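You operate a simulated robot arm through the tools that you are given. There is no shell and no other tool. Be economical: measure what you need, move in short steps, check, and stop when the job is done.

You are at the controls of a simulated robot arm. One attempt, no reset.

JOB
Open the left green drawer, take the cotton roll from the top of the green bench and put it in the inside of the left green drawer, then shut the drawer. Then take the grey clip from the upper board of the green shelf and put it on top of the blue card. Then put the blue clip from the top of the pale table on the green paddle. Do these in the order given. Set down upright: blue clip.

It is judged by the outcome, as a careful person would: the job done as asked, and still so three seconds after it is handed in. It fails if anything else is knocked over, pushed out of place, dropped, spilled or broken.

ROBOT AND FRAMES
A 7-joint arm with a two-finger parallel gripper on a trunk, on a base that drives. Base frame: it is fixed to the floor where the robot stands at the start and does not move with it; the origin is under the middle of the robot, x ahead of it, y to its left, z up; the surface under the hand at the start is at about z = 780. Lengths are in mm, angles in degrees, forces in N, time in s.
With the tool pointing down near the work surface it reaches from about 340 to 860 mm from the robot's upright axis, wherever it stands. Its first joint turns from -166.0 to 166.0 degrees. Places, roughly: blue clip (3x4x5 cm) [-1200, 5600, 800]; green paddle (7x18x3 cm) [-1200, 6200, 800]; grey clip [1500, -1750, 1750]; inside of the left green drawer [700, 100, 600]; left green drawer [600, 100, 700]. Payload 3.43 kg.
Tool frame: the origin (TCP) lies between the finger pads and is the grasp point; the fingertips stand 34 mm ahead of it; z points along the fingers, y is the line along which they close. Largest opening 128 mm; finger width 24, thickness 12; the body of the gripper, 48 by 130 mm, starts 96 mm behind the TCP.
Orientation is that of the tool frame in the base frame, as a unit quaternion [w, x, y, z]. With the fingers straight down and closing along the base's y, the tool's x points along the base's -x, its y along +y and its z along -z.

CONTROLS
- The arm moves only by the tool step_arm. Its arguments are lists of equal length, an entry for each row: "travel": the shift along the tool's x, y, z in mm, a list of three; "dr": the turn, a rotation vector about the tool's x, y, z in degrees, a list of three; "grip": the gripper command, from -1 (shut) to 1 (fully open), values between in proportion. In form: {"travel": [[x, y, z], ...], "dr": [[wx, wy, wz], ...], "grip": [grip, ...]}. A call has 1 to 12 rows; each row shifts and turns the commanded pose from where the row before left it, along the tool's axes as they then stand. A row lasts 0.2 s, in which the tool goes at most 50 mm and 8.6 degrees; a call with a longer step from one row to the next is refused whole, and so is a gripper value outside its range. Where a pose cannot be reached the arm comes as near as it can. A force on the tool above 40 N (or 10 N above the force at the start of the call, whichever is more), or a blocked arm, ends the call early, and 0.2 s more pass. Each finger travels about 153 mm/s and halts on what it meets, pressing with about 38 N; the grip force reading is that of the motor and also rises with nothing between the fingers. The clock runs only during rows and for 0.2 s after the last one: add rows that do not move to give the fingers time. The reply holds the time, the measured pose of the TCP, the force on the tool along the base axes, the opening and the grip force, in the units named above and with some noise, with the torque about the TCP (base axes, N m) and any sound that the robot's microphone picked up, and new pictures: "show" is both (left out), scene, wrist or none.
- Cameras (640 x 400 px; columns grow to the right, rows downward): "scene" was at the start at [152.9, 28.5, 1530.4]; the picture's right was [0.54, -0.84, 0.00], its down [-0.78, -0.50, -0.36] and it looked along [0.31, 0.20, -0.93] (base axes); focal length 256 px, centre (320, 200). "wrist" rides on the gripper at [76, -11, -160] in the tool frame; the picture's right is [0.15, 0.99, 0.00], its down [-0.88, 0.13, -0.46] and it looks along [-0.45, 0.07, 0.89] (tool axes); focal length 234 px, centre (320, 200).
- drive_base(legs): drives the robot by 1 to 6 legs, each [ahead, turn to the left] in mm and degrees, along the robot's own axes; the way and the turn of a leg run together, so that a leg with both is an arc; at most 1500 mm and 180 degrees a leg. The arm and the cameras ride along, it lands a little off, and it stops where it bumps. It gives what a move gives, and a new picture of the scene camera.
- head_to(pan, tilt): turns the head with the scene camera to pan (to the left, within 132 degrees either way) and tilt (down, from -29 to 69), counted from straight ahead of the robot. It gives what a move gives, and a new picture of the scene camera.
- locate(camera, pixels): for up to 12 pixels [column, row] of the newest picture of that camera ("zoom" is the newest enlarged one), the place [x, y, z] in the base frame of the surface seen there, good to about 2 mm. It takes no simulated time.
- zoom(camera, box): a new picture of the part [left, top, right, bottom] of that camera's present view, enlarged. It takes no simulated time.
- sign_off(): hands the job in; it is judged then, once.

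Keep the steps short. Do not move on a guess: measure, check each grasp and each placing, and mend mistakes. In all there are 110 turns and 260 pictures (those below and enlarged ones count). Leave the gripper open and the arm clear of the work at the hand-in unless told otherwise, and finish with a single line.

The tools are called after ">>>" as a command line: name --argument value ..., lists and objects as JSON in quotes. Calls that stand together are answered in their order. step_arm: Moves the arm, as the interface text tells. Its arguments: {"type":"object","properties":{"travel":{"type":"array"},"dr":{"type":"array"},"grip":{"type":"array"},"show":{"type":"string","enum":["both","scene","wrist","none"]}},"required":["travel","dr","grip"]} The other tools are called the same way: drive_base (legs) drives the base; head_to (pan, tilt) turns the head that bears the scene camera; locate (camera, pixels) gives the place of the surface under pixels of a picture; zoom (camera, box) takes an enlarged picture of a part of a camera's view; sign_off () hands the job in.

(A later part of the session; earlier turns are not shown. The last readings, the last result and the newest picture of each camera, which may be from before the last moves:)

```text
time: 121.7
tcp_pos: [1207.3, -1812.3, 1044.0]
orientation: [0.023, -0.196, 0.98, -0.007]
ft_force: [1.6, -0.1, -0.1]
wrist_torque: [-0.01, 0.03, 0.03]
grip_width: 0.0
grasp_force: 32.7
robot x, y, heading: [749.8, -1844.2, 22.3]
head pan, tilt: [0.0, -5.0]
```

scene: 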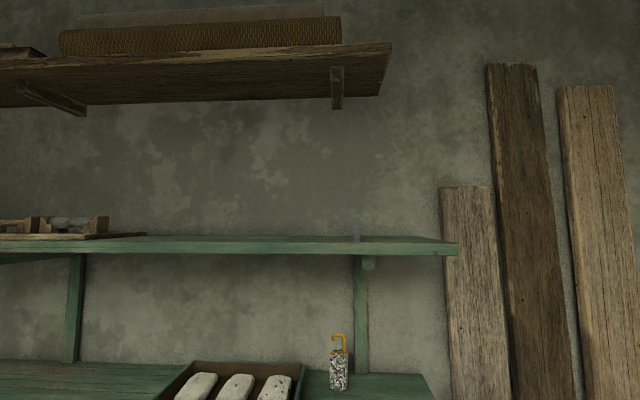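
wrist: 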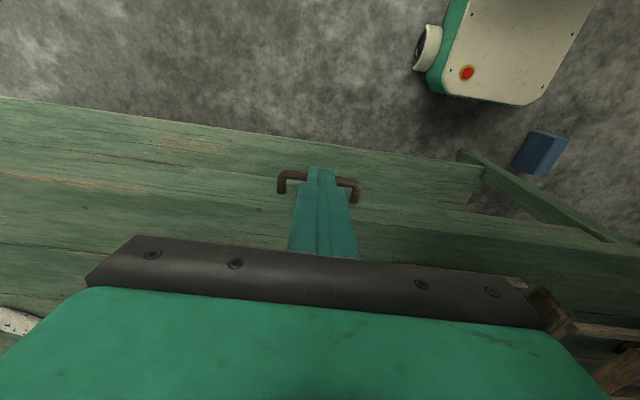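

>>> zoom --camera "scene" --box '[317, 205, 397, 255]'

>>> locate --camera "zoom" --pixels '[[320, 110], [320, 150], [320, 200], [305, 150], [340, 150], [320, 260], [320, 300], [320, 280], [320, 230]]'

>>> locate --camera "scene" --pixels '[[455, 250], [300, 247], [300, 237], [420, 238], [357, 219]]'

```text
8.00 times, centred on (357, 230) of scene
```

zoom: 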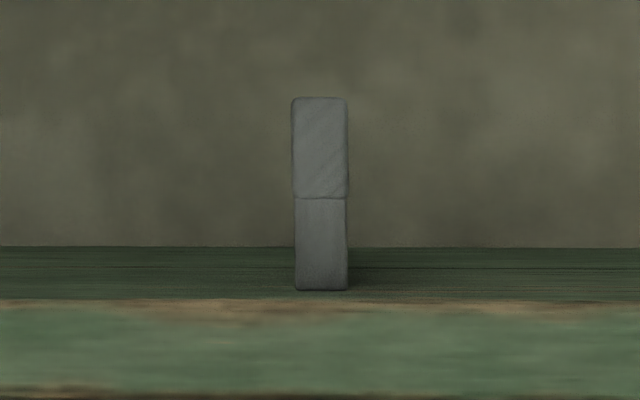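

```text
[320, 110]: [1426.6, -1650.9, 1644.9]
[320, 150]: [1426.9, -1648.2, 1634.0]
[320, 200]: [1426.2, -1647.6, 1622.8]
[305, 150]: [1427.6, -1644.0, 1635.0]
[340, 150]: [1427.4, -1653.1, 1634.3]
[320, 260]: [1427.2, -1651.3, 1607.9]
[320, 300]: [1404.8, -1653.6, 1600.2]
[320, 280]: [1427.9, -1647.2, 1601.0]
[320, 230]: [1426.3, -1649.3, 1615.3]
```

```text
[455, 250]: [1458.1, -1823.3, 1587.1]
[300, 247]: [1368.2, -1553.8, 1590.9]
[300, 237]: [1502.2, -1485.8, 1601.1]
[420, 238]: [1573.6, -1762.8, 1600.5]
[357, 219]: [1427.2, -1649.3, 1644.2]
```

The clip stands with its end toward me: front end (1427,-1649), z 1600–1648, 13 mm thick, extending in depth. I'll grasp it with the tool pitched ~30° below horizontal, so it can later be laid on the card in the same attitude. First yaw and pitch the tool here.

>>> step_arm --travel '[[0, 0, 0], [0, 0, 0], [0, 0, 0], [0, 0, 0], [0, 0, 0], [0, 0, 0], [0, 0, 0], [0, 0, 0], [0, 0, 0]]' --dr '[[0, 0, 7], [0, -7, 0], [0, -7, 0], [0, -7, 0], [0, -7, 0], [0, -7, 0], [0, -7, 0], [0, -7, 0], [0, -7, 0]]' --grip '[-0.3, -0.3, -0.3, -0.3, -0.3, -0.3, -0.3, -0.3, -0.3]' --show "none"

>>> locate --camera "scene" --pixels '[[380, 95], [380, 60], [200, 100], [337, 105]]'

```text
time: 123.7
tcp_pos: [1313.1, -1826.1, 1041.8]
orientation: [0.487, -0.121, 0.863, 0.058]
ft_force: [-0.2, -0.2, 0.2]
wrist_torque: [0.01, 0.01, 0.0]
grip_width: 45.3
grasp_force: 0.0
out of reach, approached as far as the arm can: row 4, 5, 6, 7, 8, 9
robot x, y, heading: [742.5, -1843.0, 22.1]
head pan, tilt: [0.0, -5.0]
```

```text
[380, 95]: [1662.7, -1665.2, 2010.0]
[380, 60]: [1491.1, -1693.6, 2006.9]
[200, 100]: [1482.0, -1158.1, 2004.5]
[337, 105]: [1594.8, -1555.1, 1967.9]
```

Pitch is 31° below horizontal, heading 14.8° – good. Now raise vertically.

>>> step_arm --travel '[[-40.3, 0, -24.5], [-40.3, 0, -24.5], [-40.3, 0, -24.5], [-40.3, 0, -24.5], [-40.3, 0, -24.5], [-40.3, 0, -24.5], [-40.3, 0, -24.5], [-40.3, 0, -24.5], [-40.3, 0, -24.5], [-40.3, 0, -24.5], [-40.3, 0, -24.5], [-40.3, 0, -24.5]]' --dr '[[0, 0, 0], [0, 0, 0], [0, 0, 0], [0, 0, 0], [0, 0, 0], [0, 0, 0], [0, 0, 0], [0, 0, 0], [0, 0, 0], [0, 0, 0], [0, 0, 0], [0, 0, 0]]' --grip '[-0.3, -0.3, -0.3, -0.3, -0.3, -0.3, -0.3, -0.3, -0.3, -0.3, -0.3, -0.3]' --show "both"

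```text
time: 126.3
tcp_pos: [1314.0, -1818.7, 1608.8]
orientation: [0.485, -0.121, 0.864, 0.059]
ft_force: [-0.4, -0.6, -0.3]
wrist_torque: [0.05, 0.01, 0.03]
grip_width: 44.8
grasp_force: 0.1
out of reach, approached as far as the arm can: row 1
robot x, y, heading: [751.4, -1838.8, 21.8]
head pan, tilt: [0.0, -5.0]
```

scene: 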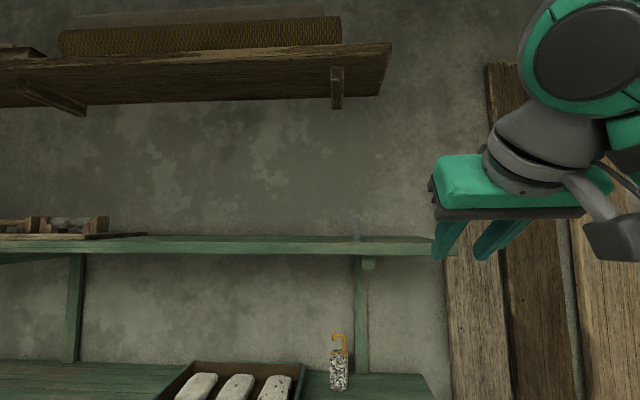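
wrist: 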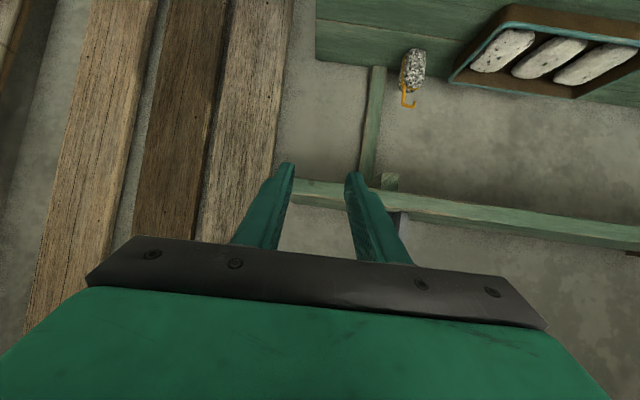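

>>> step_arm --travel '[[-23.7, 33.5, 13.2], [-23.7, 33.5, 13.2], [-23.7, 33.5, 13.2], [-23.7, 33.5, 13.2]]' --dr '[[0, 0, 0], [0, 0, 0], [0, 0, 0], [0, 0, 0]]' --grip '[-0.3, -0.3, -0.3, -0.3]' --show "both"

```text
time: 127.3
tcp_pos: [1370.4, -1665.4, 1660.9]
orientation: [0.486, -0.121, 0.864, 0.06]
ft_force: [-0.7, -1.5, 0.6]
wrist_torque: [0.04, 0.02, 0.08]
grip_width: 44.8
grasp_force: 0.1
robot x, y, heading: [746.8, -1839.6, 22.0]
head pan, tilt: [0.0, -5.0]
```

scene: 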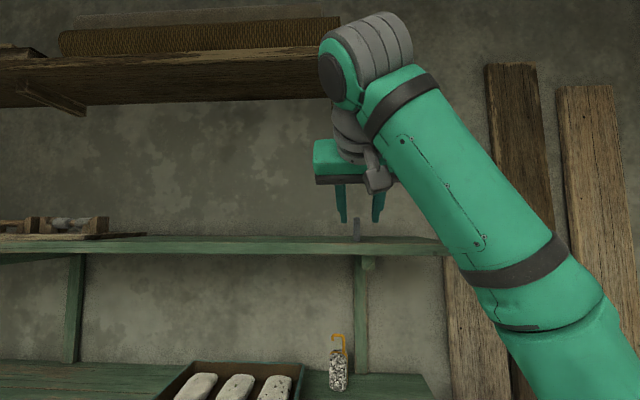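
wrist: 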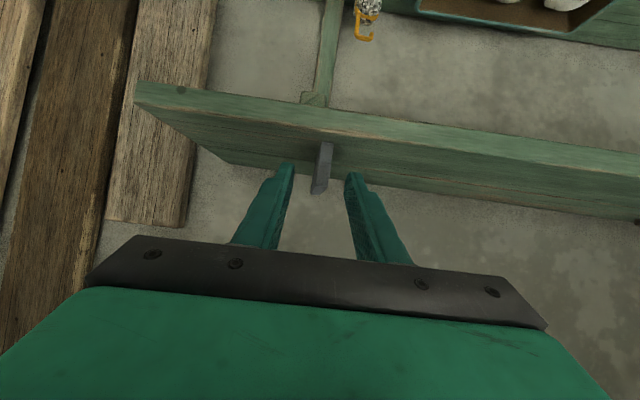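

The clip shows between the fingers at (321,168). Enlarge and measure its axis.

>>> zoom --camera "wrist" --box '[272, 125, 368, 205]'

>>> locate --camera "wrist" --pixels '[[326, 146], [323, 160], [320, 175], [318, 188], [315, 191], [321, 192], [330, 150], [312, 188]]'

```text
5.00 times, centred on (320, 165) of wrist
```

zoom: 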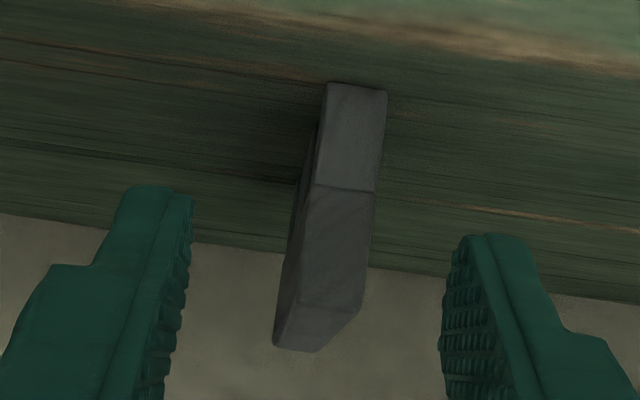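

```text
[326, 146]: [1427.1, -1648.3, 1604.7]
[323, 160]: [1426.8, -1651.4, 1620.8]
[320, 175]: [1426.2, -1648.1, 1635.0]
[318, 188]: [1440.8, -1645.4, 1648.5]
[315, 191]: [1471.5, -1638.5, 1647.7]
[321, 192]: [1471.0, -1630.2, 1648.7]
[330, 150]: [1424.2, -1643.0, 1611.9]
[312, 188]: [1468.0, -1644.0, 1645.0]
```

Clip axis is about 18.5°. Yaw +3.5°, then advance so the fingers straddle it with tips just above the board.

>>> step_arm --travel '[[0, 0, 0], [-6.8, -0.8, 29.6], [-6.8, -0.8, 29.6], [-6.8, -0.8, 29.6], [0, 0, 0]]' --dr '[[-3, 0, -1.8], [0, 0, 0], [0, 0, 0], [0, 0, 0], [0, 0, 0]]' --grip '[-0.3, -0.3, -0.3, -0.3, -0.3]' --show "both"

```text
time: 128.5
tcp_pos: [1454.7, -1637.2, 1633.0]
orientation: [0.483, -0.147, 0.86, 0.074]
ft_force: [0.5, -1.1, 0.9]
wrist_torque: [0.02, -0.01, -0.01]
grip_width: 44.6
grasp_force: 0.0
robot x, y, heading: [747.3, -1841.6, 22.0]
head pan, tilt: [0.0, -5.0]
```

scene: 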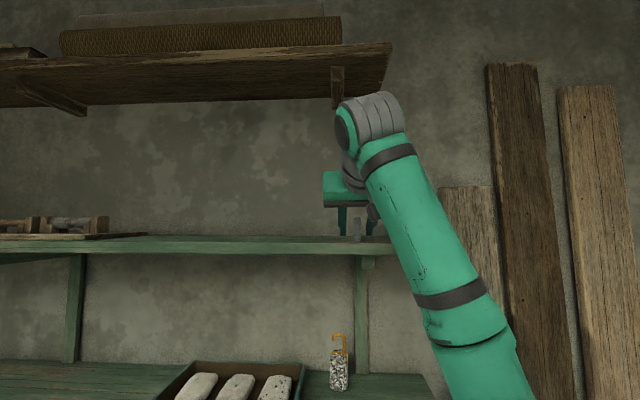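
wrist: 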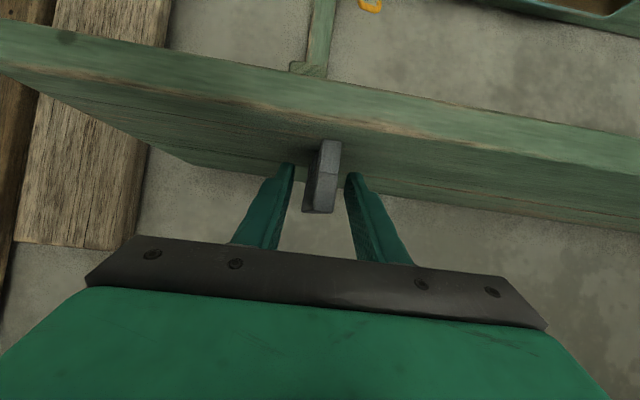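

>>> step_arm --travel '[[0, 0, 0], [0, 0, 0], [0, 0, 0], [0, 0, 0]]' --dr '[[0, 0, 0], [0, 0, 0], [0, 0, 0], [0, 0, 0]]' --grip '[-0.6, -1, -1, -1]' --show "wrist"

```text
time: 129.5
tcp_pos: [1455.0, -1637.9, 1633.8]
orientation: [0.484, -0.146, 0.86, 0.072]
ft_force: [0.9, 1.0, 0.1]
wrist_torque: [0.0, 0.02, 0.0]
grip_width: 12.8
grasp_force: 37.6
robot x, y, heading: [746.6, -1840.5, 22.1]
head pan, tilt: [0.0, -5.0]
```

wrist: 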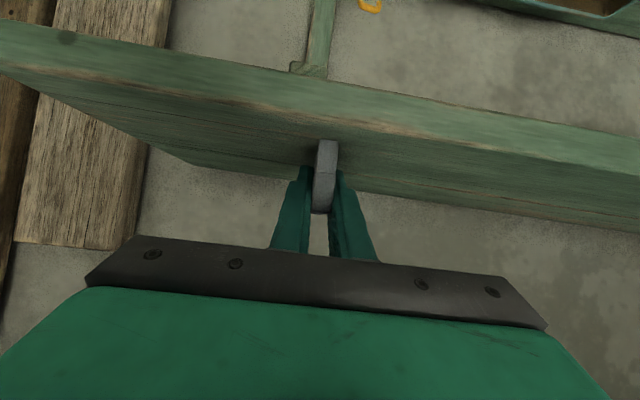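

Gripped at 12.8 mm. Lift and draw it back off the shelf.

>>> step_arm --travel '[[-10, 0, -6], [-25, 0, -15], [-25, 0, -15], [21, 0, -34], [21, 0, -34], [21, 0, -34], [21, 0, -34], [21, 0, -34]]' --dr '[[0, 0, 0], [0, 0, 0], [0, 0, 0], [0, 0, 0], [0, 0, 0], [0, 0, 0], [0, 0, 0], [0, 0, 0]]' --grip '[-1, -1, -1, -1, -1, -1, -1, -1]' --show "both"

>>> zoom --camera "wrist" --box '[260, 130, 380, 230]'

```text
time: 131.3
tcp_pos: [1281.1, -1701.2, 1687.8]
orientation: [0.47, -0.147, 0.867, 0.08]
ft_force: [0.0, 0.2, -0.9]
wrist_torque: [0.0, -0.01, -0.02]
grip_width: 12.8
grasp_force: 38.1
robot x, y, heading: [747.4, -1842.2, 22.2]
head pan, tilt: [0.0, -5.0]
```

scene: 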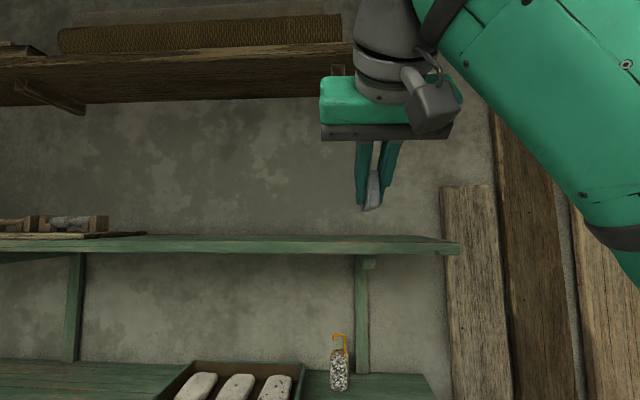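
wrist: 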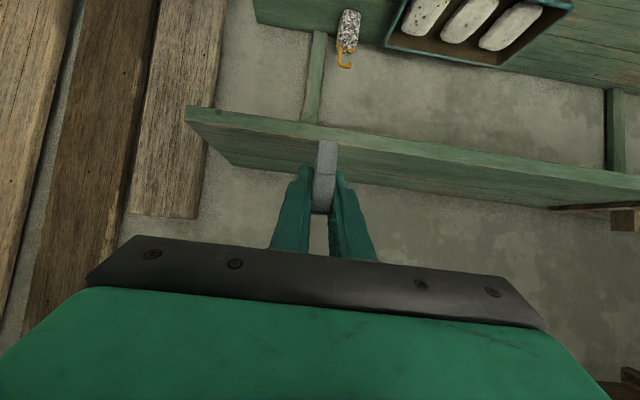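

```text
4.00 times, centred on (320, 180) of wrist
```

zoom: 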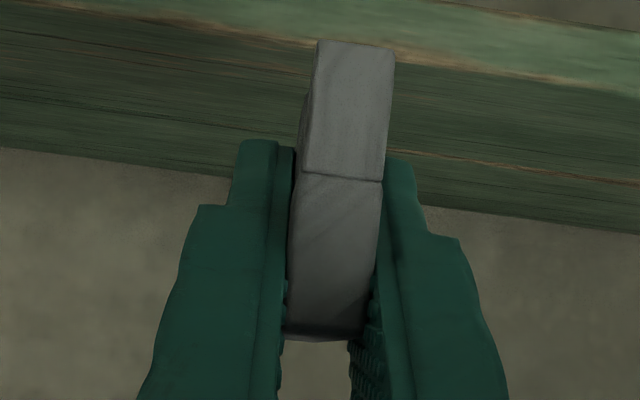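

The clip is held well. Lower the arm for travelling.

>>> step_arm --travel '[[38.5, 0, 25.5], [38.5, 0, 25.5], [38.5, 0, 25.5], [38.5, 0, 25.5], [38.5, 0, 25.5], [38.5, 0, 25.5], [38.5, 0, 25.5], [38.5, 0, 25.5], [38.5, 0, 25.5], [38.5, 0, 25.5], [38.5, 0, 25.5]]' --dr '[[0, 0, 0], [0, 0, 0], [0, 0, 0], [0, 0, 0], [0, 0, 0], [0, 0, 0], [0, 0, 0], [0, 0, 0], [0, 0, 0], [0, 0, 0], [0, 0, 0]]' --grip '[-1, -1, -1, -1, -1, -1, -1, -1, -1, -1, -1]' --show "scene"

```text
time: 133.7
tcp_pos: [1304.8, -1699.6, 1200.7]
orientation: [0.484, -0.148, 0.86, 0.074]
ft_force: [0.7, -0.5, -0.5]
wrist_torque: [0.03, 0.01, -0.02]
grip_width: 12.9
grasp_force: 37.5
out of reach, approached as far as the arm can: row 10, 11
robot x, y, heading: [749.5, -1840.7, 22.3]
head pan, tilt: [0.0, -5.0]
```

scene: 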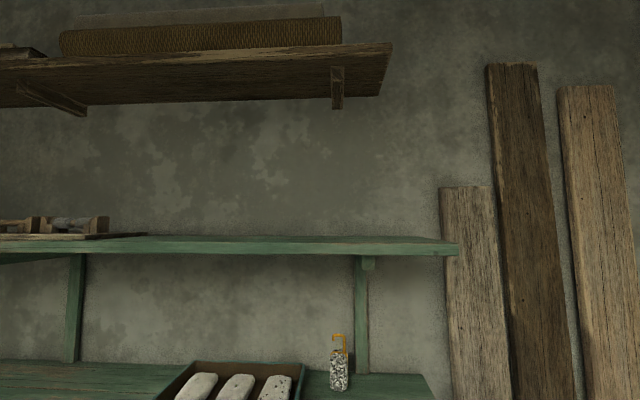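

Drive back along the bench toward the blue card.

>>> drive_base --legs '[[0, 86.5], [1050, 0]]'

```text
time: 135.0
tcp_pos: [1284.9, -1639.6, 1201.3]
orientation: [0.477, -0.195, 0.851, 0.101]
ft_force: [-1.3, 0.1, 0.5]
wrist_torque: [-0.02, 0.0, 0.0]
grip_width: 13.3
grasp_force: 38.3
robot x, y, heading: [750.3, -1843.7, 28.6]
head pan, tilt: [0.0, -5.0]
stopped in leg 1: the robot was blocked; the commanded pose is now the measured one
```

scene: 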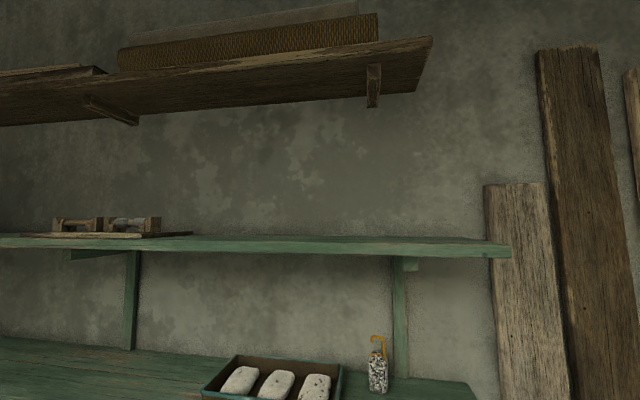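

Something blocked the turn after 6°. Look down to the right and at the hand.

>>> head_to --pan -90 --tilt 60

>>> head_to --pan 0 --tilt 55

```text
time: 136.7
tcp_pos: [1285.1, -1639.4, 1199.9]
orientation: [0.478, -0.195, 0.851, 0.1]
ft_force: [0.3, 0.6, 0.1]
wrist_torque: [-0.01, 0.02, 0.01]
grip_width: 13.2
grasp_force: 38.5
robot x, y, heading: [744.4, -1839.3, 28.5]
head pan, tilt: [-90.0, 60.0]
```

scene: 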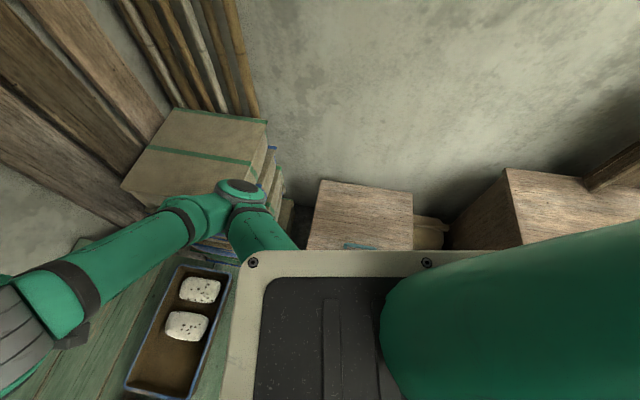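

```text
time: 138.3
tcp_pos: [1286.3, -1639.3, 1200.4]
orientation: [0.477, -0.194, 0.851, 0.099]
ft_force: [1.0, -0.6, -0.4]
wrist_torque: [-0.01, -0.03, -0.01]
grip_width: 12.8
grasp_force: 38.4
robot x, y, heading: [746.8, -1842.1, 28.2]
head pan, tilt: [0.0, 55.0]
```

scene: 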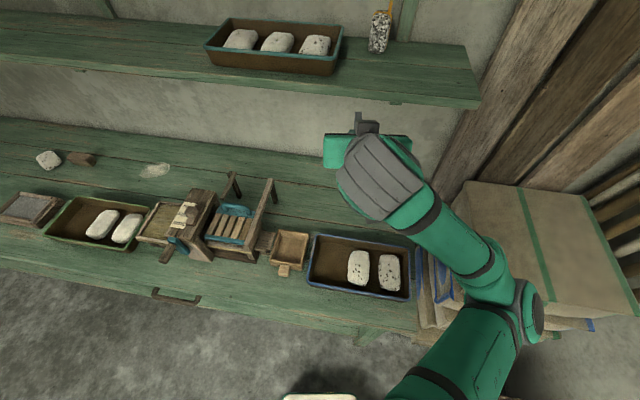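

>>> locate --camera "scene" --pixels '[[365, 125], [345, 140], [360, 95], [400, 100], [530, 300], [545, 295], [480, 260], [500, 240], [430, 285], [320, 397], [360, 115]]'

>>> zoom --camera "scene" --box '[300, 60, 460, 200]'

>>> head_to --pan 50 --tilt 65

```text
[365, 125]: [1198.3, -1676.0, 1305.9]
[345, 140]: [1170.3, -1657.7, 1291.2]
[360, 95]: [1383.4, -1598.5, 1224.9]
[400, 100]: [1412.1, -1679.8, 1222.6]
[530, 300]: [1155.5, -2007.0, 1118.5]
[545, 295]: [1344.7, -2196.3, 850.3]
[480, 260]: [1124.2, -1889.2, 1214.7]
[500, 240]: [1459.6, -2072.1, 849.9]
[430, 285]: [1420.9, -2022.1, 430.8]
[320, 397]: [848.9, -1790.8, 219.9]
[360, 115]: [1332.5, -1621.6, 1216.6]
```

```text
2.86 times, centred on (380, 130) of scene
```

zoom: 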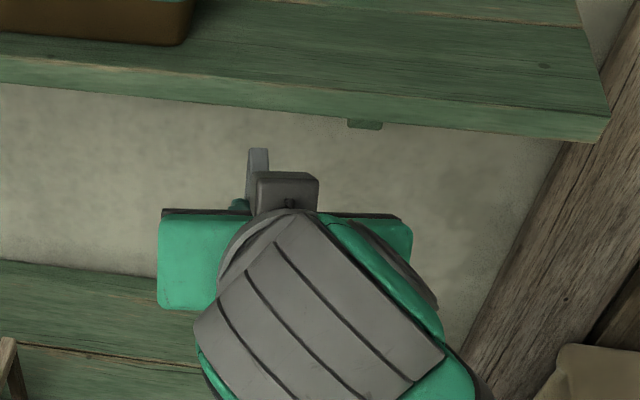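

```text
time: 139.5
tcp_pos: [1285.4, -1639.4, 1200.9]
orientation: [0.477, -0.194, 0.851, 0.099]
ft_force: [0.4, -0.4, -0.2]
wrist_torque: [-0.03, -0.02, 0.01]
grip_width: 12.9
grasp_force: 37.4
robot x, y, heading: [749.2, -1839.9, 28.8]
head pan, tilt: [50.0, 65.0]
```

scene: 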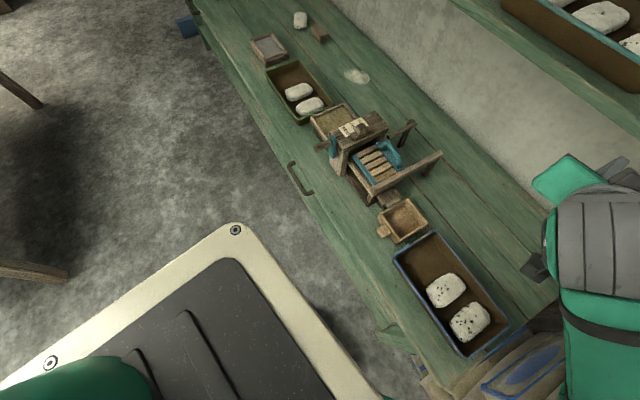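

The clip and hand are clear of the shelf; probably the base's front corner met something by the bench end. I'll back up 200 mm and then turn.

>>> drive_base --legs '[[-200, 0]]'

>>> drive_base --legs '[[0, 79]]'

```text
time: 141.1
tcp_pos: [1114.4, -1730.3, 1200.4]
orientation: [0.478, -0.195, 0.851, 0.1]
ft_force: [1.0, 0.0, 0.0]
wrist_torque: [-0.03, -0.04, 0.0]
grip_width: 13.2
grasp_force: 38.1
robot x, y, heading: [576.8, -1936.0, 28.3]
head pan, tilt: [50.0, 65.0]
```

scene: 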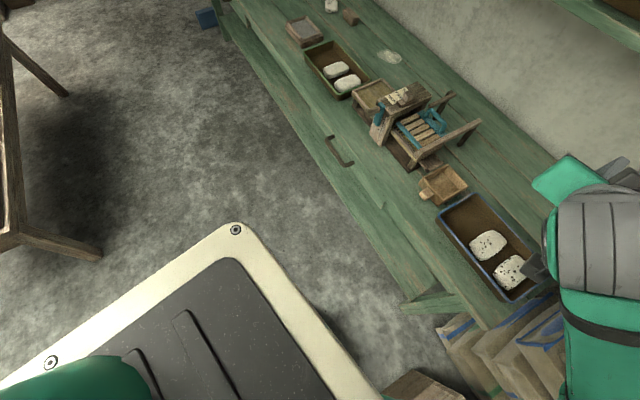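

```text
time: 142.4
tcp_pos: [1095.0, -1680.0, 1200.8]
orientation: [0.473, -0.234, 0.841, 0.121]
ft_force: [0.4, 0.6, 0.0]
wrist_torque: [0.01, 0.02, 0.02]
grip_width: 13.1
grasp_force: 37.9
robot x, y, heading: [584.0, -1931.5, 30.7]
head pan, tilt: [50.0, 65.0]
stopped in leg 1: the robot was blocked; the commanded pose is now the measured one
```

scene: 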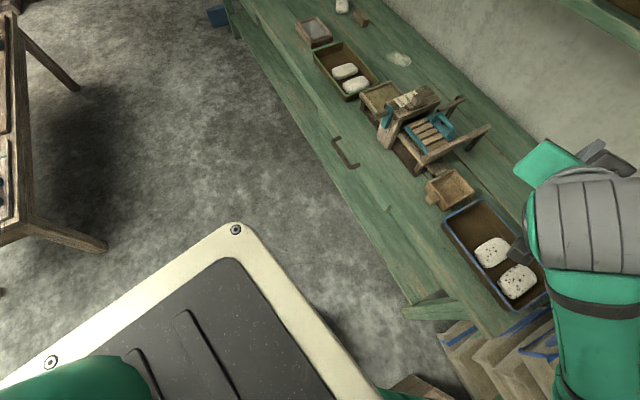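

>>> head_to --pan -75 --tilt 69

>>> head_to --pan -130 --tilt 55

```text
time: 144.5
tcp_pos: [1095.5, -1680.5, 1200.0]
orientation: [0.472, -0.234, 0.841, 0.122]
ft_force: [-0.2, -0.3, -0.1]
wrist_torque: [-0.04, -0.02, -0.01]
grip_width: 12.9
grasp_force: 38.1
robot x, y, heading: [580.1, -1935.4, 30.6]
head pan, tilt: [-75.0, 68.8]
```

scene: 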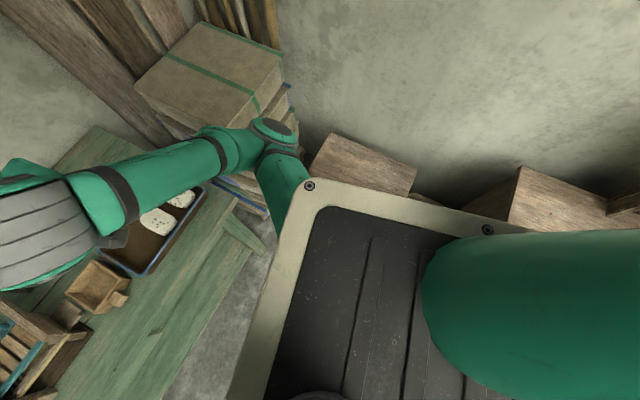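

```text
time: 145.7
tcp_pos: [1095.6, -1680.5, 1200.3]
orientation: [0.472, -0.235, 0.841, 0.123]
ft_force: [-0.2, -1.3, -0.6]
wrist_torque: [-0.03, 0.01, 0.01]
grip_width: 12.9
grasp_force: 38.1
robot x, y, heading: [579.6, -1931.8, 30.2]
head pan, tilt: [-130.0, 55.0]
```

scene: 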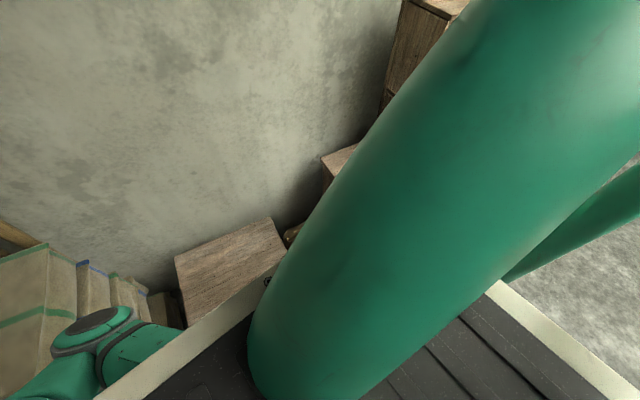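

The robot's rear column swings into the crates when turning left. So turn right instead (the way I came) and reverse along the bench.

>>> drive_base --legs '[[0, -70], [-400, 0], [0, -33]]'

>>> head_to --pan 130 --tilt 30

```text
time: 153.4
tcp_pos: [388.6, -2229.4, 1199.6]
orientation: [0.391, 0.509, 0.709, -0.292]
ft_force: [1.2, -0.4, -0.3]
wrist_torque: [-0.02, -0.02, -0.01]
grip_width: 13.0
grasp_force: 37.7
robot x, y, heading: [254.6, -1668.7, -72.3]
head pan, tilt: [-130.0, 55.0]
```

scene: 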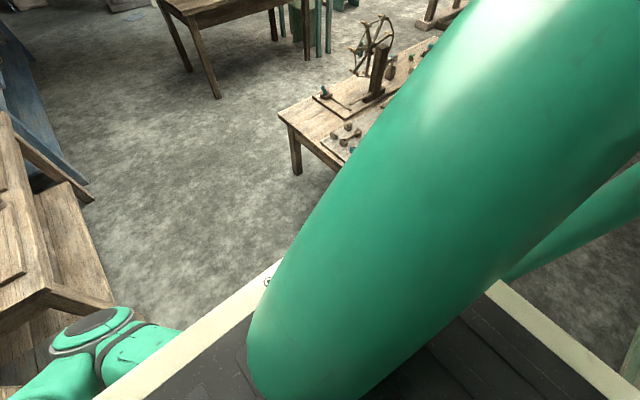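

```text
time: 157.1
tcp_pos: [388.2, -2229.1, 1200.1]
orientation: [0.392, 0.509, 0.709, -0.292]
ft_force: [-0.1, 0.1, -0.7]
wrist_torque: [0.02, 0.02, 0.02]
grip_width: 12.6
grasp_force: 37.9
robot x, y, heading: [254.5, -1669.1, -72.3]
head pan, tilt: [130.0, 30.0]
```

scene: 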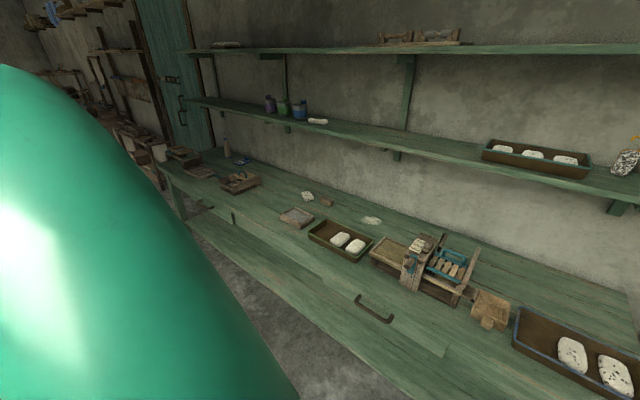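

The way is clear (table edge is ~570 mm from my line). Reverse 1750 mm along the bench and turn to face it.

>>> drive_base --legs '[[-1400, 0], [-340, 0], [0, 89.9]]'

>>> head_to --pan 0 --tilt 35

```text
time: 170.0
tcp_pos: [292.5, 81.7, 1200.6]
orientation: [0.483, -0.143, 0.861, 0.071]
ft_force: [0.4, -0.5, -0.2]
wrist_torque: [-0.02, 0.01, -0.01]
grip_width: 13.0
grasp_force: 37.7
robot x, y, heading: [-264.4, -56.9, 18.4]
head pan, tilt: [130.0, 30.0]
```

scene: 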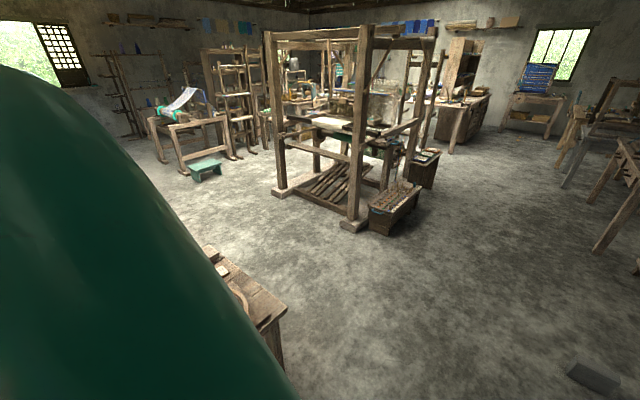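

```text
time: 172.1
tcp_pos: [294.2, 81.3, 1200.2]
orientation: [0.482, -0.144, 0.861, 0.072]
ft_force: [1.1, -0.2, 0.3]
wrist_torque: [0.01, -0.02, 0.02]
grip_width: 13.0
grasp_force: 37.6
robot x, y, heading: [-263.2, -54.6, 18.5]
head pan, tilt: [0.0, 35.0]
```

scene: 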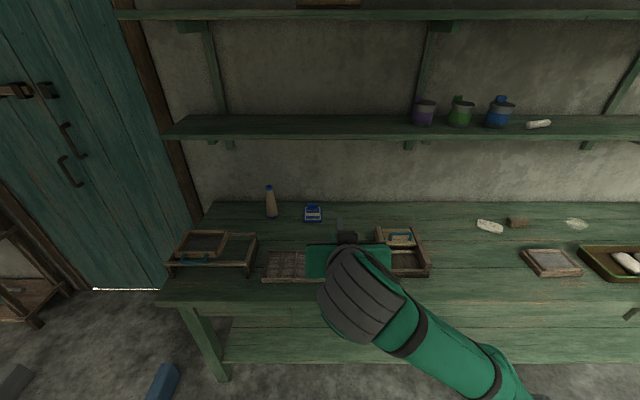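

Measure and enlarge the blue card at (313,213).

>>> zoom --camera "scene" --box '[289, 198, 337, 228]'

>>> locate --camera "zoom" --pixels '[[320, 120], [320, 170], [320, 210], [320, 240], [320, 270], [220, 170], [420, 170], [220, 265], [430, 265], [320, 300]]'

```text
13.33 times, centred on (313, 213) of scene
```

zoom: 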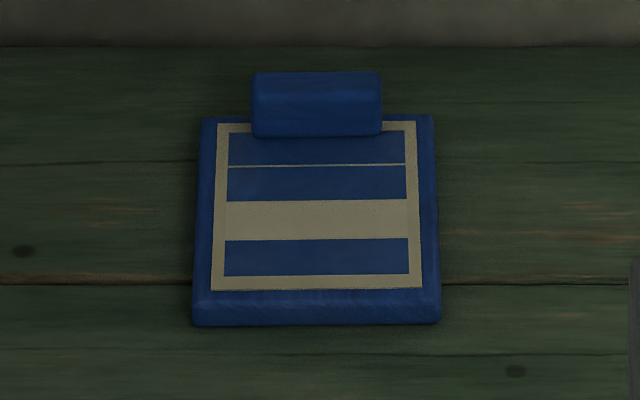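

```text
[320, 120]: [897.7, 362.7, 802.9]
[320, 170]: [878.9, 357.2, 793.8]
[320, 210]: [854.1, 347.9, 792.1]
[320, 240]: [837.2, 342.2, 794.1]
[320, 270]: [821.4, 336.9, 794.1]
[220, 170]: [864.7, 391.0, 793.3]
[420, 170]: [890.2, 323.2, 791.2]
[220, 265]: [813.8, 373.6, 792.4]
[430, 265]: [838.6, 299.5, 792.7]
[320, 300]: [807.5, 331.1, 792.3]
```

The card's free top is about 80×90 mm at z≈793, its tab at the back. I'll lay the clip diagonally for a secure fit (centre ≈(846,342)). Drive 350 mm closer first.

>>> drive_base --legs '[[350, 0]]'

```text
time: 174.3
tcp_pos: [621.6, 184.8, 1200.7]
orientation: [0.483, -0.141, 0.861, 0.07]
ft_force: [0.9, -0.5, 1.0]
wrist_torque: [0.02, -0.03, -0.01]
grip_width: 12.7
grasp_force: 38.5
robot x, y, heading: [65.9, 46.5, 18.0]
head pan, tilt: [0.0, 35.0]
```

scene: 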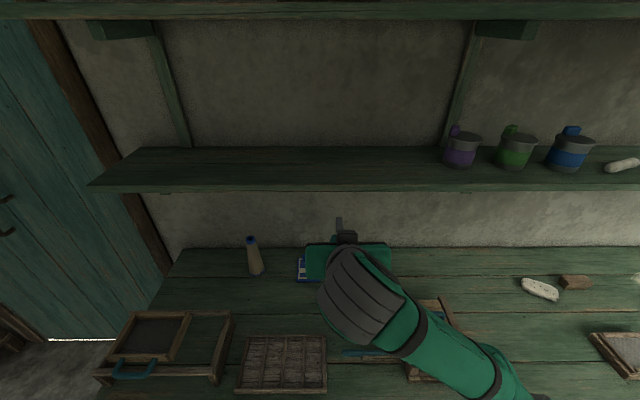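

>>> step_arm --travel '[[32.1, 0, 29.7], [32.1, 0, 29.7], [32.1, 0, 29.7], [32.1, 0, 29.7], [32.1, 0, 29.7], [32.1, 0, 29.7], [32.1, 0, 29.7]]' --dr '[[0, 0, 0], [0, 0, 0], [0, 0, 0], [0, 0, 0], [0, 0, 0], [0, 0, 0], [0, 0, 0]]' --grip '[-1, -1, -1, -1, -1, -1, -1]' --show "scene"

```text
time: 175.9
tcp_pos: [682.5, 198.6, 902.9]
orientation: [0.483, -0.142, 0.861, 0.069]
ft_force: [0.2, 0.1, -0.7]
wrist_torque: [0.01, -0.01, 0.01]
grip_width: 12.7
grasp_force: 38.2
robot x, y, heading: [65.4, 54.7, 17.9]
head pan, tilt: [0.0, 35.0]
```

scene: 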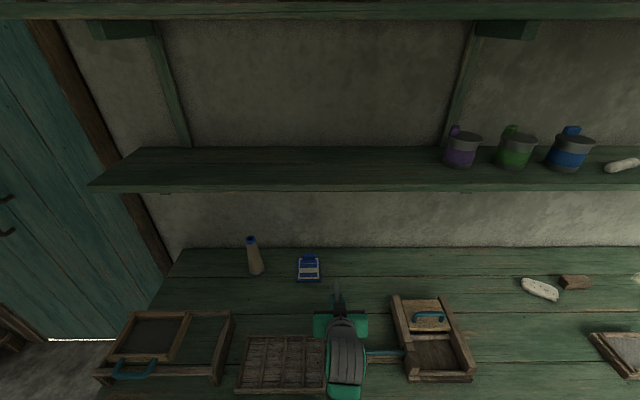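

Yaw the tool +47° about the vertical for the diagonal lay.

>>> step_arm --travel '[[0, 0, 0], [0, 0, 0], [0, 0, 0], [0, 0, 0], [0, 0, 0], [0, 0, 0]]' --dr '[[-6.74, 0, -4.12], [-6.74, 0, -4.12], [-6.74, 0, -4.12], [-6.74, 0, -4.12], [-6.74, 0, -4.12], [-6.74, 0, -4.12]]' --grip '[-1, -1, -1, -1, -1, -1]' --show "both"

```text
time: 177.3
tcp_pos: [679.7, 199.4, 899.2]
orientation: [0.408, -0.477, 0.734, 0.259]
ft_force: [-0.3, 0.6, -0.6]
wrist_torque: [-0.02, -0.01, -0.04]
grip_width: 12.8
grasp_force: 38.0
robot x, y, heading: [63.8, 51.4, 18.0]
head pan, tilt: [0.0, 35.0]
```

scene: 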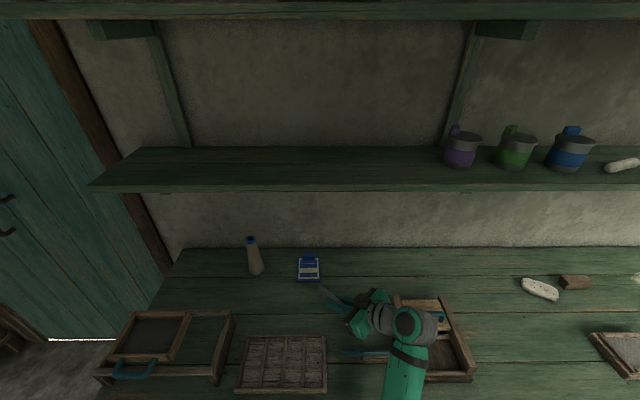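
wrist: 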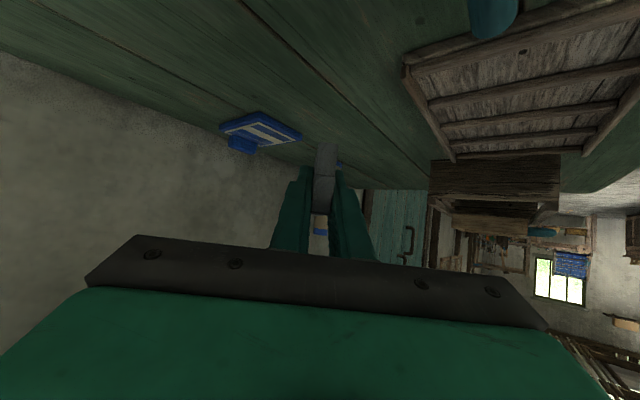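

>>> step_arm --travel '[[-14.4, -18.4, 35.5], [-14.4, -18.4, 35.5], [-14.4, -18.4, 35.5], [-14.4, -18.4, 35.5], [-14.4, -18.4, 35.5], [0, 0, 0]]' --dr '[[0, 0, 0], [0, 0, 0], [0, 0, 0], [0, 0, 0], [0, 0, 0], [0, 0, 0]]' --grip '[-1, -1, -1, -1, -1, -1]' --show "both"

>>> zoom --camera "scene" --box '[270, 230, 390, 305]'

>>> zoom --camera "wrist" --box '[240, 80, 400, 220]'

```text
time: 178.8
tcp_pos: [842.3, 335.6, 868.3]
orientation: [0.408, -0.476, 0.735, 0.258]
ft_force: [0.2, 0.0, 0.6]
wrist_torque: [0.01, -0.01, 0.02]
grip_width: 13.0
grasp_force: 37.4
robot x, y, heading: [60.8, 50.9, 18.1]
head pan, tilt: [0.0, 35.0]
```

scene: 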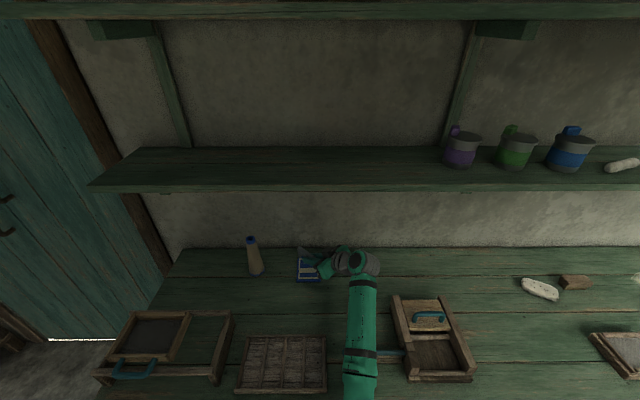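
wrist: 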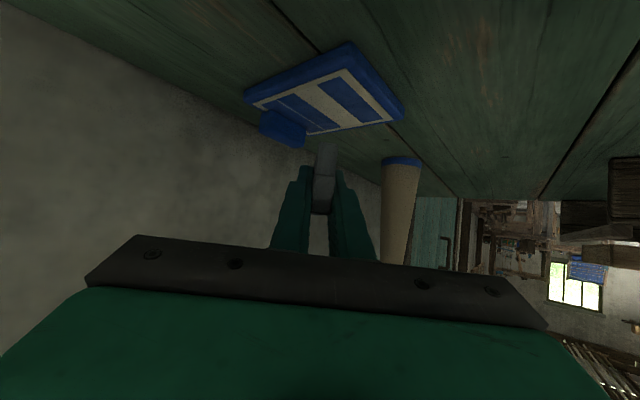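

```text
5.33 times, centred on (330, 268) of scene
```

zoom: 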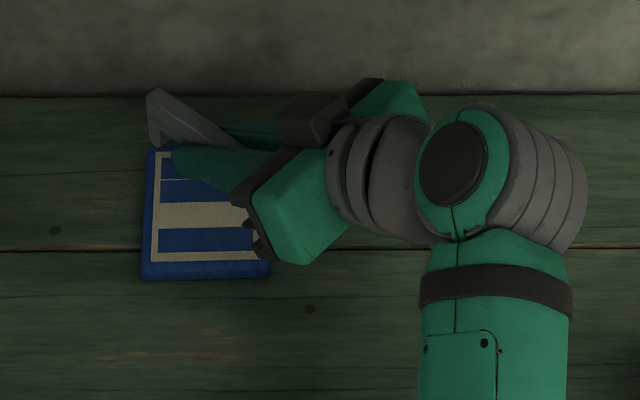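

```text
2.86 times, centred on (320, 150) of wrist
```

zoom: 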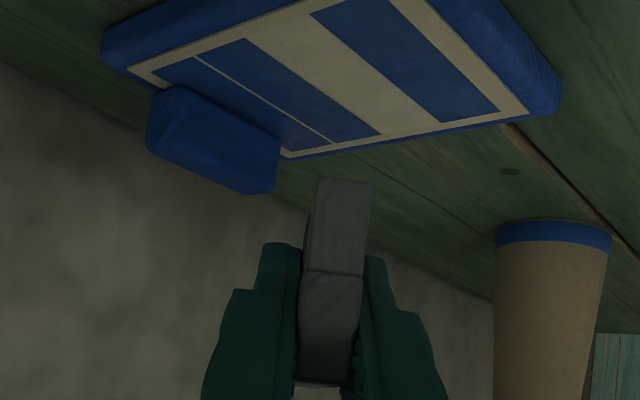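

>>> locate --camera "scene" --pixels '[[299, 250], [299, 255], [304, 253], [308, 256], [298, 247]]'

>>> locate --camera "wrist" --pixels '[[325, 150], [324, 165], [323, 180], [322, 205], [330, 145], [315, 145]]'

```text
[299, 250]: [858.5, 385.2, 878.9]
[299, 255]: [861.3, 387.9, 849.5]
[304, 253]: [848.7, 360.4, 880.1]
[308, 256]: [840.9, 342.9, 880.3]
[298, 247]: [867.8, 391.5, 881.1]
```

```text
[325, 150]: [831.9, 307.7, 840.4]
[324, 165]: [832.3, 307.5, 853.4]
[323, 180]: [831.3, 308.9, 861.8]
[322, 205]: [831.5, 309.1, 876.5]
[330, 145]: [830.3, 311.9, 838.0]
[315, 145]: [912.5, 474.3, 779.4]
```

The clip spans (831,308)–(866,391), bottom z≈836. Shift slightly toward the card centre and lower 40 mm.

>>> step_arm --travel '[[19, 0, 7.2], [19, 0, 7.3], [0, 0, 0]]' --dr '[[0, 0, 0], [0, 0, 0], [0, 0, 0]]' --grip '[-1, -1, -1]' --show "both"

>>> zoom --camera "scene" --box '[270, 230, 390, 305]'

```text
time: 179.6
tcp_pos: [840.2, 326.7, 826.9]
orientation: [0.408, -0.476, 0.735, 0.258]
ft_force: [-0.7, 0.0, -0.2]
wrist_torque: [-0.05, 0.03, -0.01]
grip_width: 12.9
grasp_force: 38.1
robot x, y, heading: [61.9, 48.7, 18.1]
head pan, tilt: [0.0, 35.0]
```

scene: 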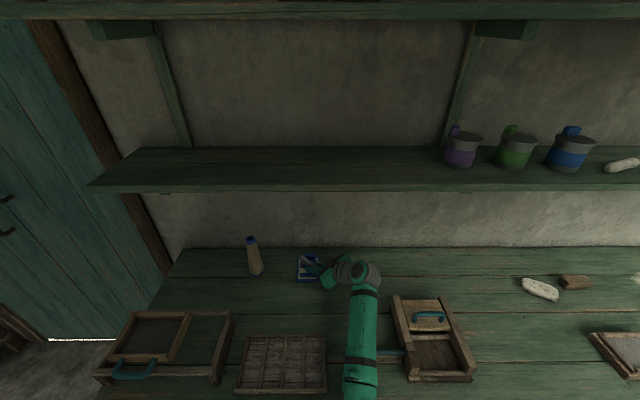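
wrist: 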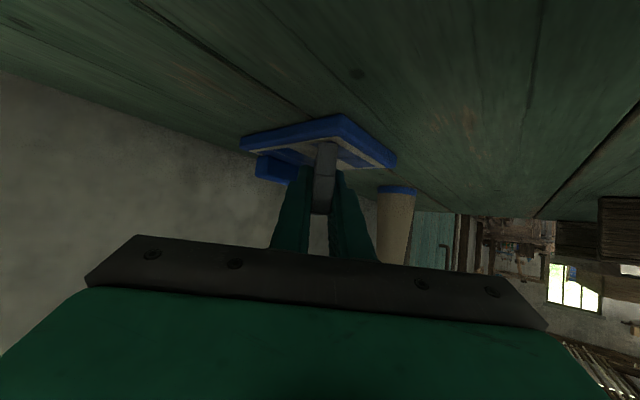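

```text
5.33 times, centred on (330, 268) of scene
```

zoom: 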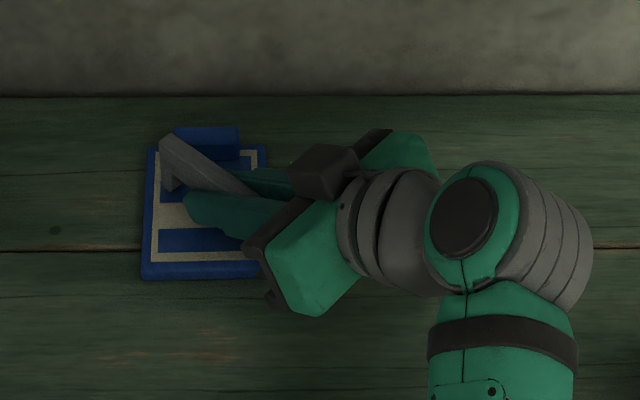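

Centred on the card. Lower gently until contact.

>>> step_arm --travel '[[0.85, 0, 0.53], [0.85, 0, 0.53], [0, 0, 0]]' --dr '[[0, 0, 0], [0, 0, 0], [0, 0, 0]]' --grip '[-1, -1, -1]' --show "wrist"

>>> zoom --camera "wrist" --box '[260, 100, 400, 200]'

```text
time: 180.3
tcp_pos: [838.5, 326.2, 825.7]
orientation: [0.408, -0.476, 0.735, 0.259]
ft_force: [-0.2, 0.6, -1.2]
wrist_torque: [0.01, 0.0, 0.03]
grip_width: 12.6
grasp_force: 38.4
robot x, y, heading: [62.9, 47.0, 17.8]
head pan, tilt: [0.0, 35.0]
```

wrist: 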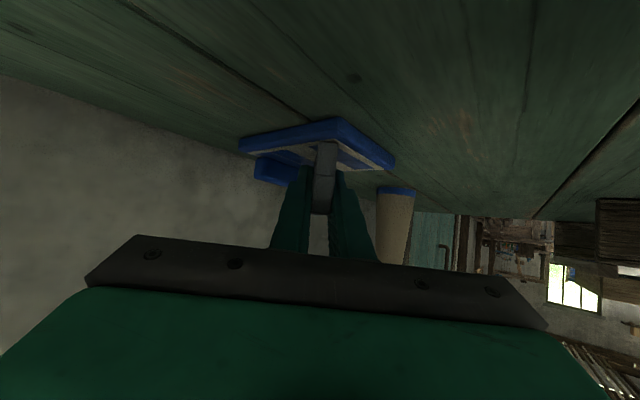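

```text
4.00 times, centred on (330, 150) of wrist
```

zoom: 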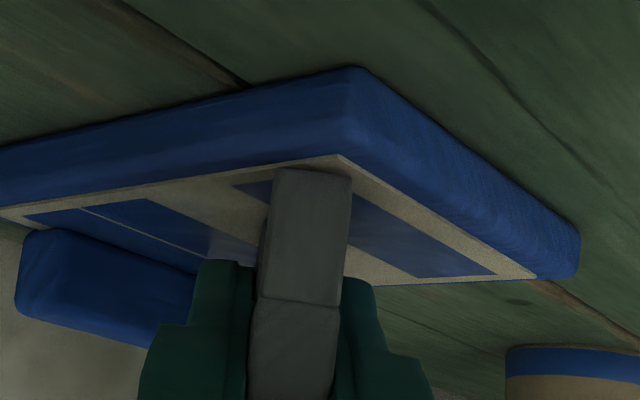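

>>> step_arm --travel '[[0.85, 0, 0.53], [0.85, 0, 0.53], [0.85, 0, 0.53], [0, 0, 0]]' --dr '[[0, 0, 0], [0, 0, 0], [0, 0, 0], [0, 0, 0]]' --grip '[-1, -1, -1, -1]' --show "none"

>>> locate --camera "wrist" --pixels '[[330, 140], [326, 145], [322, 150]]'

```text
time: 181.3
tcp_pos: [837.8, 324.0, 824.3]
orientation: [0.41, -0.476, 0.734, 0.258]
ft_force: [0.6, 1.7, 7.8]
wrist_torque: [0.48, -0.19, -0.01]
grip_width: 12.9
grasp_force: 38.3
robot x, y, heading: [66.0, 51.9, 18.1]
head pan, tilt: [0.0, 35.0]
```

```text
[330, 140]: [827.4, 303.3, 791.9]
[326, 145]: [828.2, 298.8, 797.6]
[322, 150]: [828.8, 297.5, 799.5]
```

Contact at ~8 N. Open slightly (25 mm, to stay clear of the tab) and withdraw along the tool axis.

>>> step_arm --travel '[[0, 0, 0], [0, 0, 0], [0, 0, -15], [0, 0, -35], [0, 0, -45]]' --dr '[[0, 0, 0], [0, 0, 0], [0, 0, 0], [0, 0, 0], [0, 0, 0]]' --grip '[-0.62, -0.62, -0.62, -0.62, -0.62]' --show "both"

>>> zoom --camera "scene" --box '[270, 230, 390, 305]'

>>> zoom --camera "wrist" --box '[240, 80, 400, 220]'

```text
time: 182.6
tcp_pos: [803.9, 251.8, 875.0]
orientation: [0.408, -0.476, 0.735, 0.258]
ft_force: [-0.4, 0.5, 0.1]
wrist_torque: [-0.01, 0.0, -0.02]
grip_width: 24.4
grasp_force: 0.1
robot x, y, heading: [62.1, 49.1, 17.9]
head pan, tilt: [0.0, 35.0]
```

scene: 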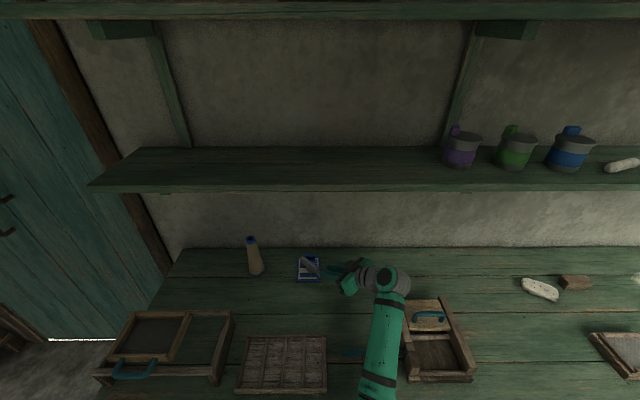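
wrist: 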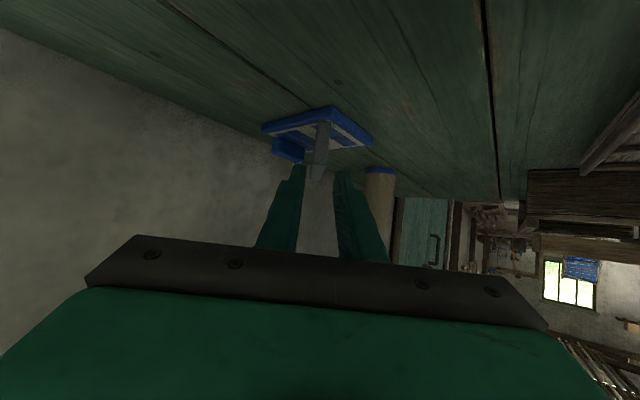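

```text
5.33 times, centred on (330, 268) of scene
```

zoom: 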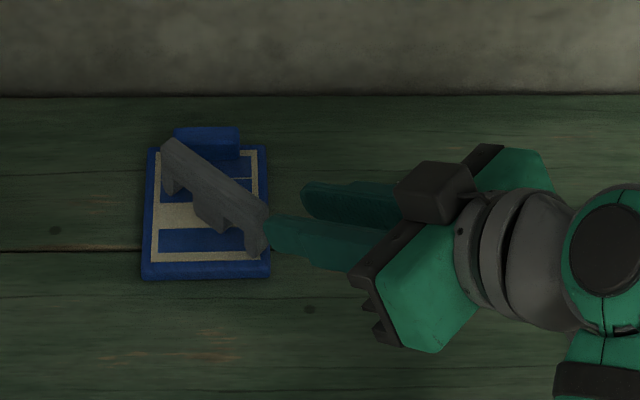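

```text
2.86 times, centred on (320, 150) of wrist
```

zoom: 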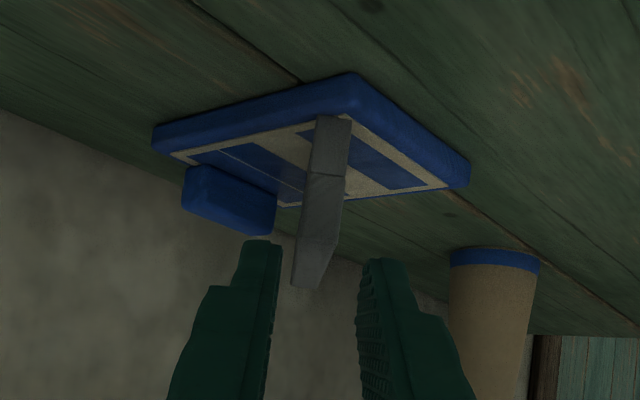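

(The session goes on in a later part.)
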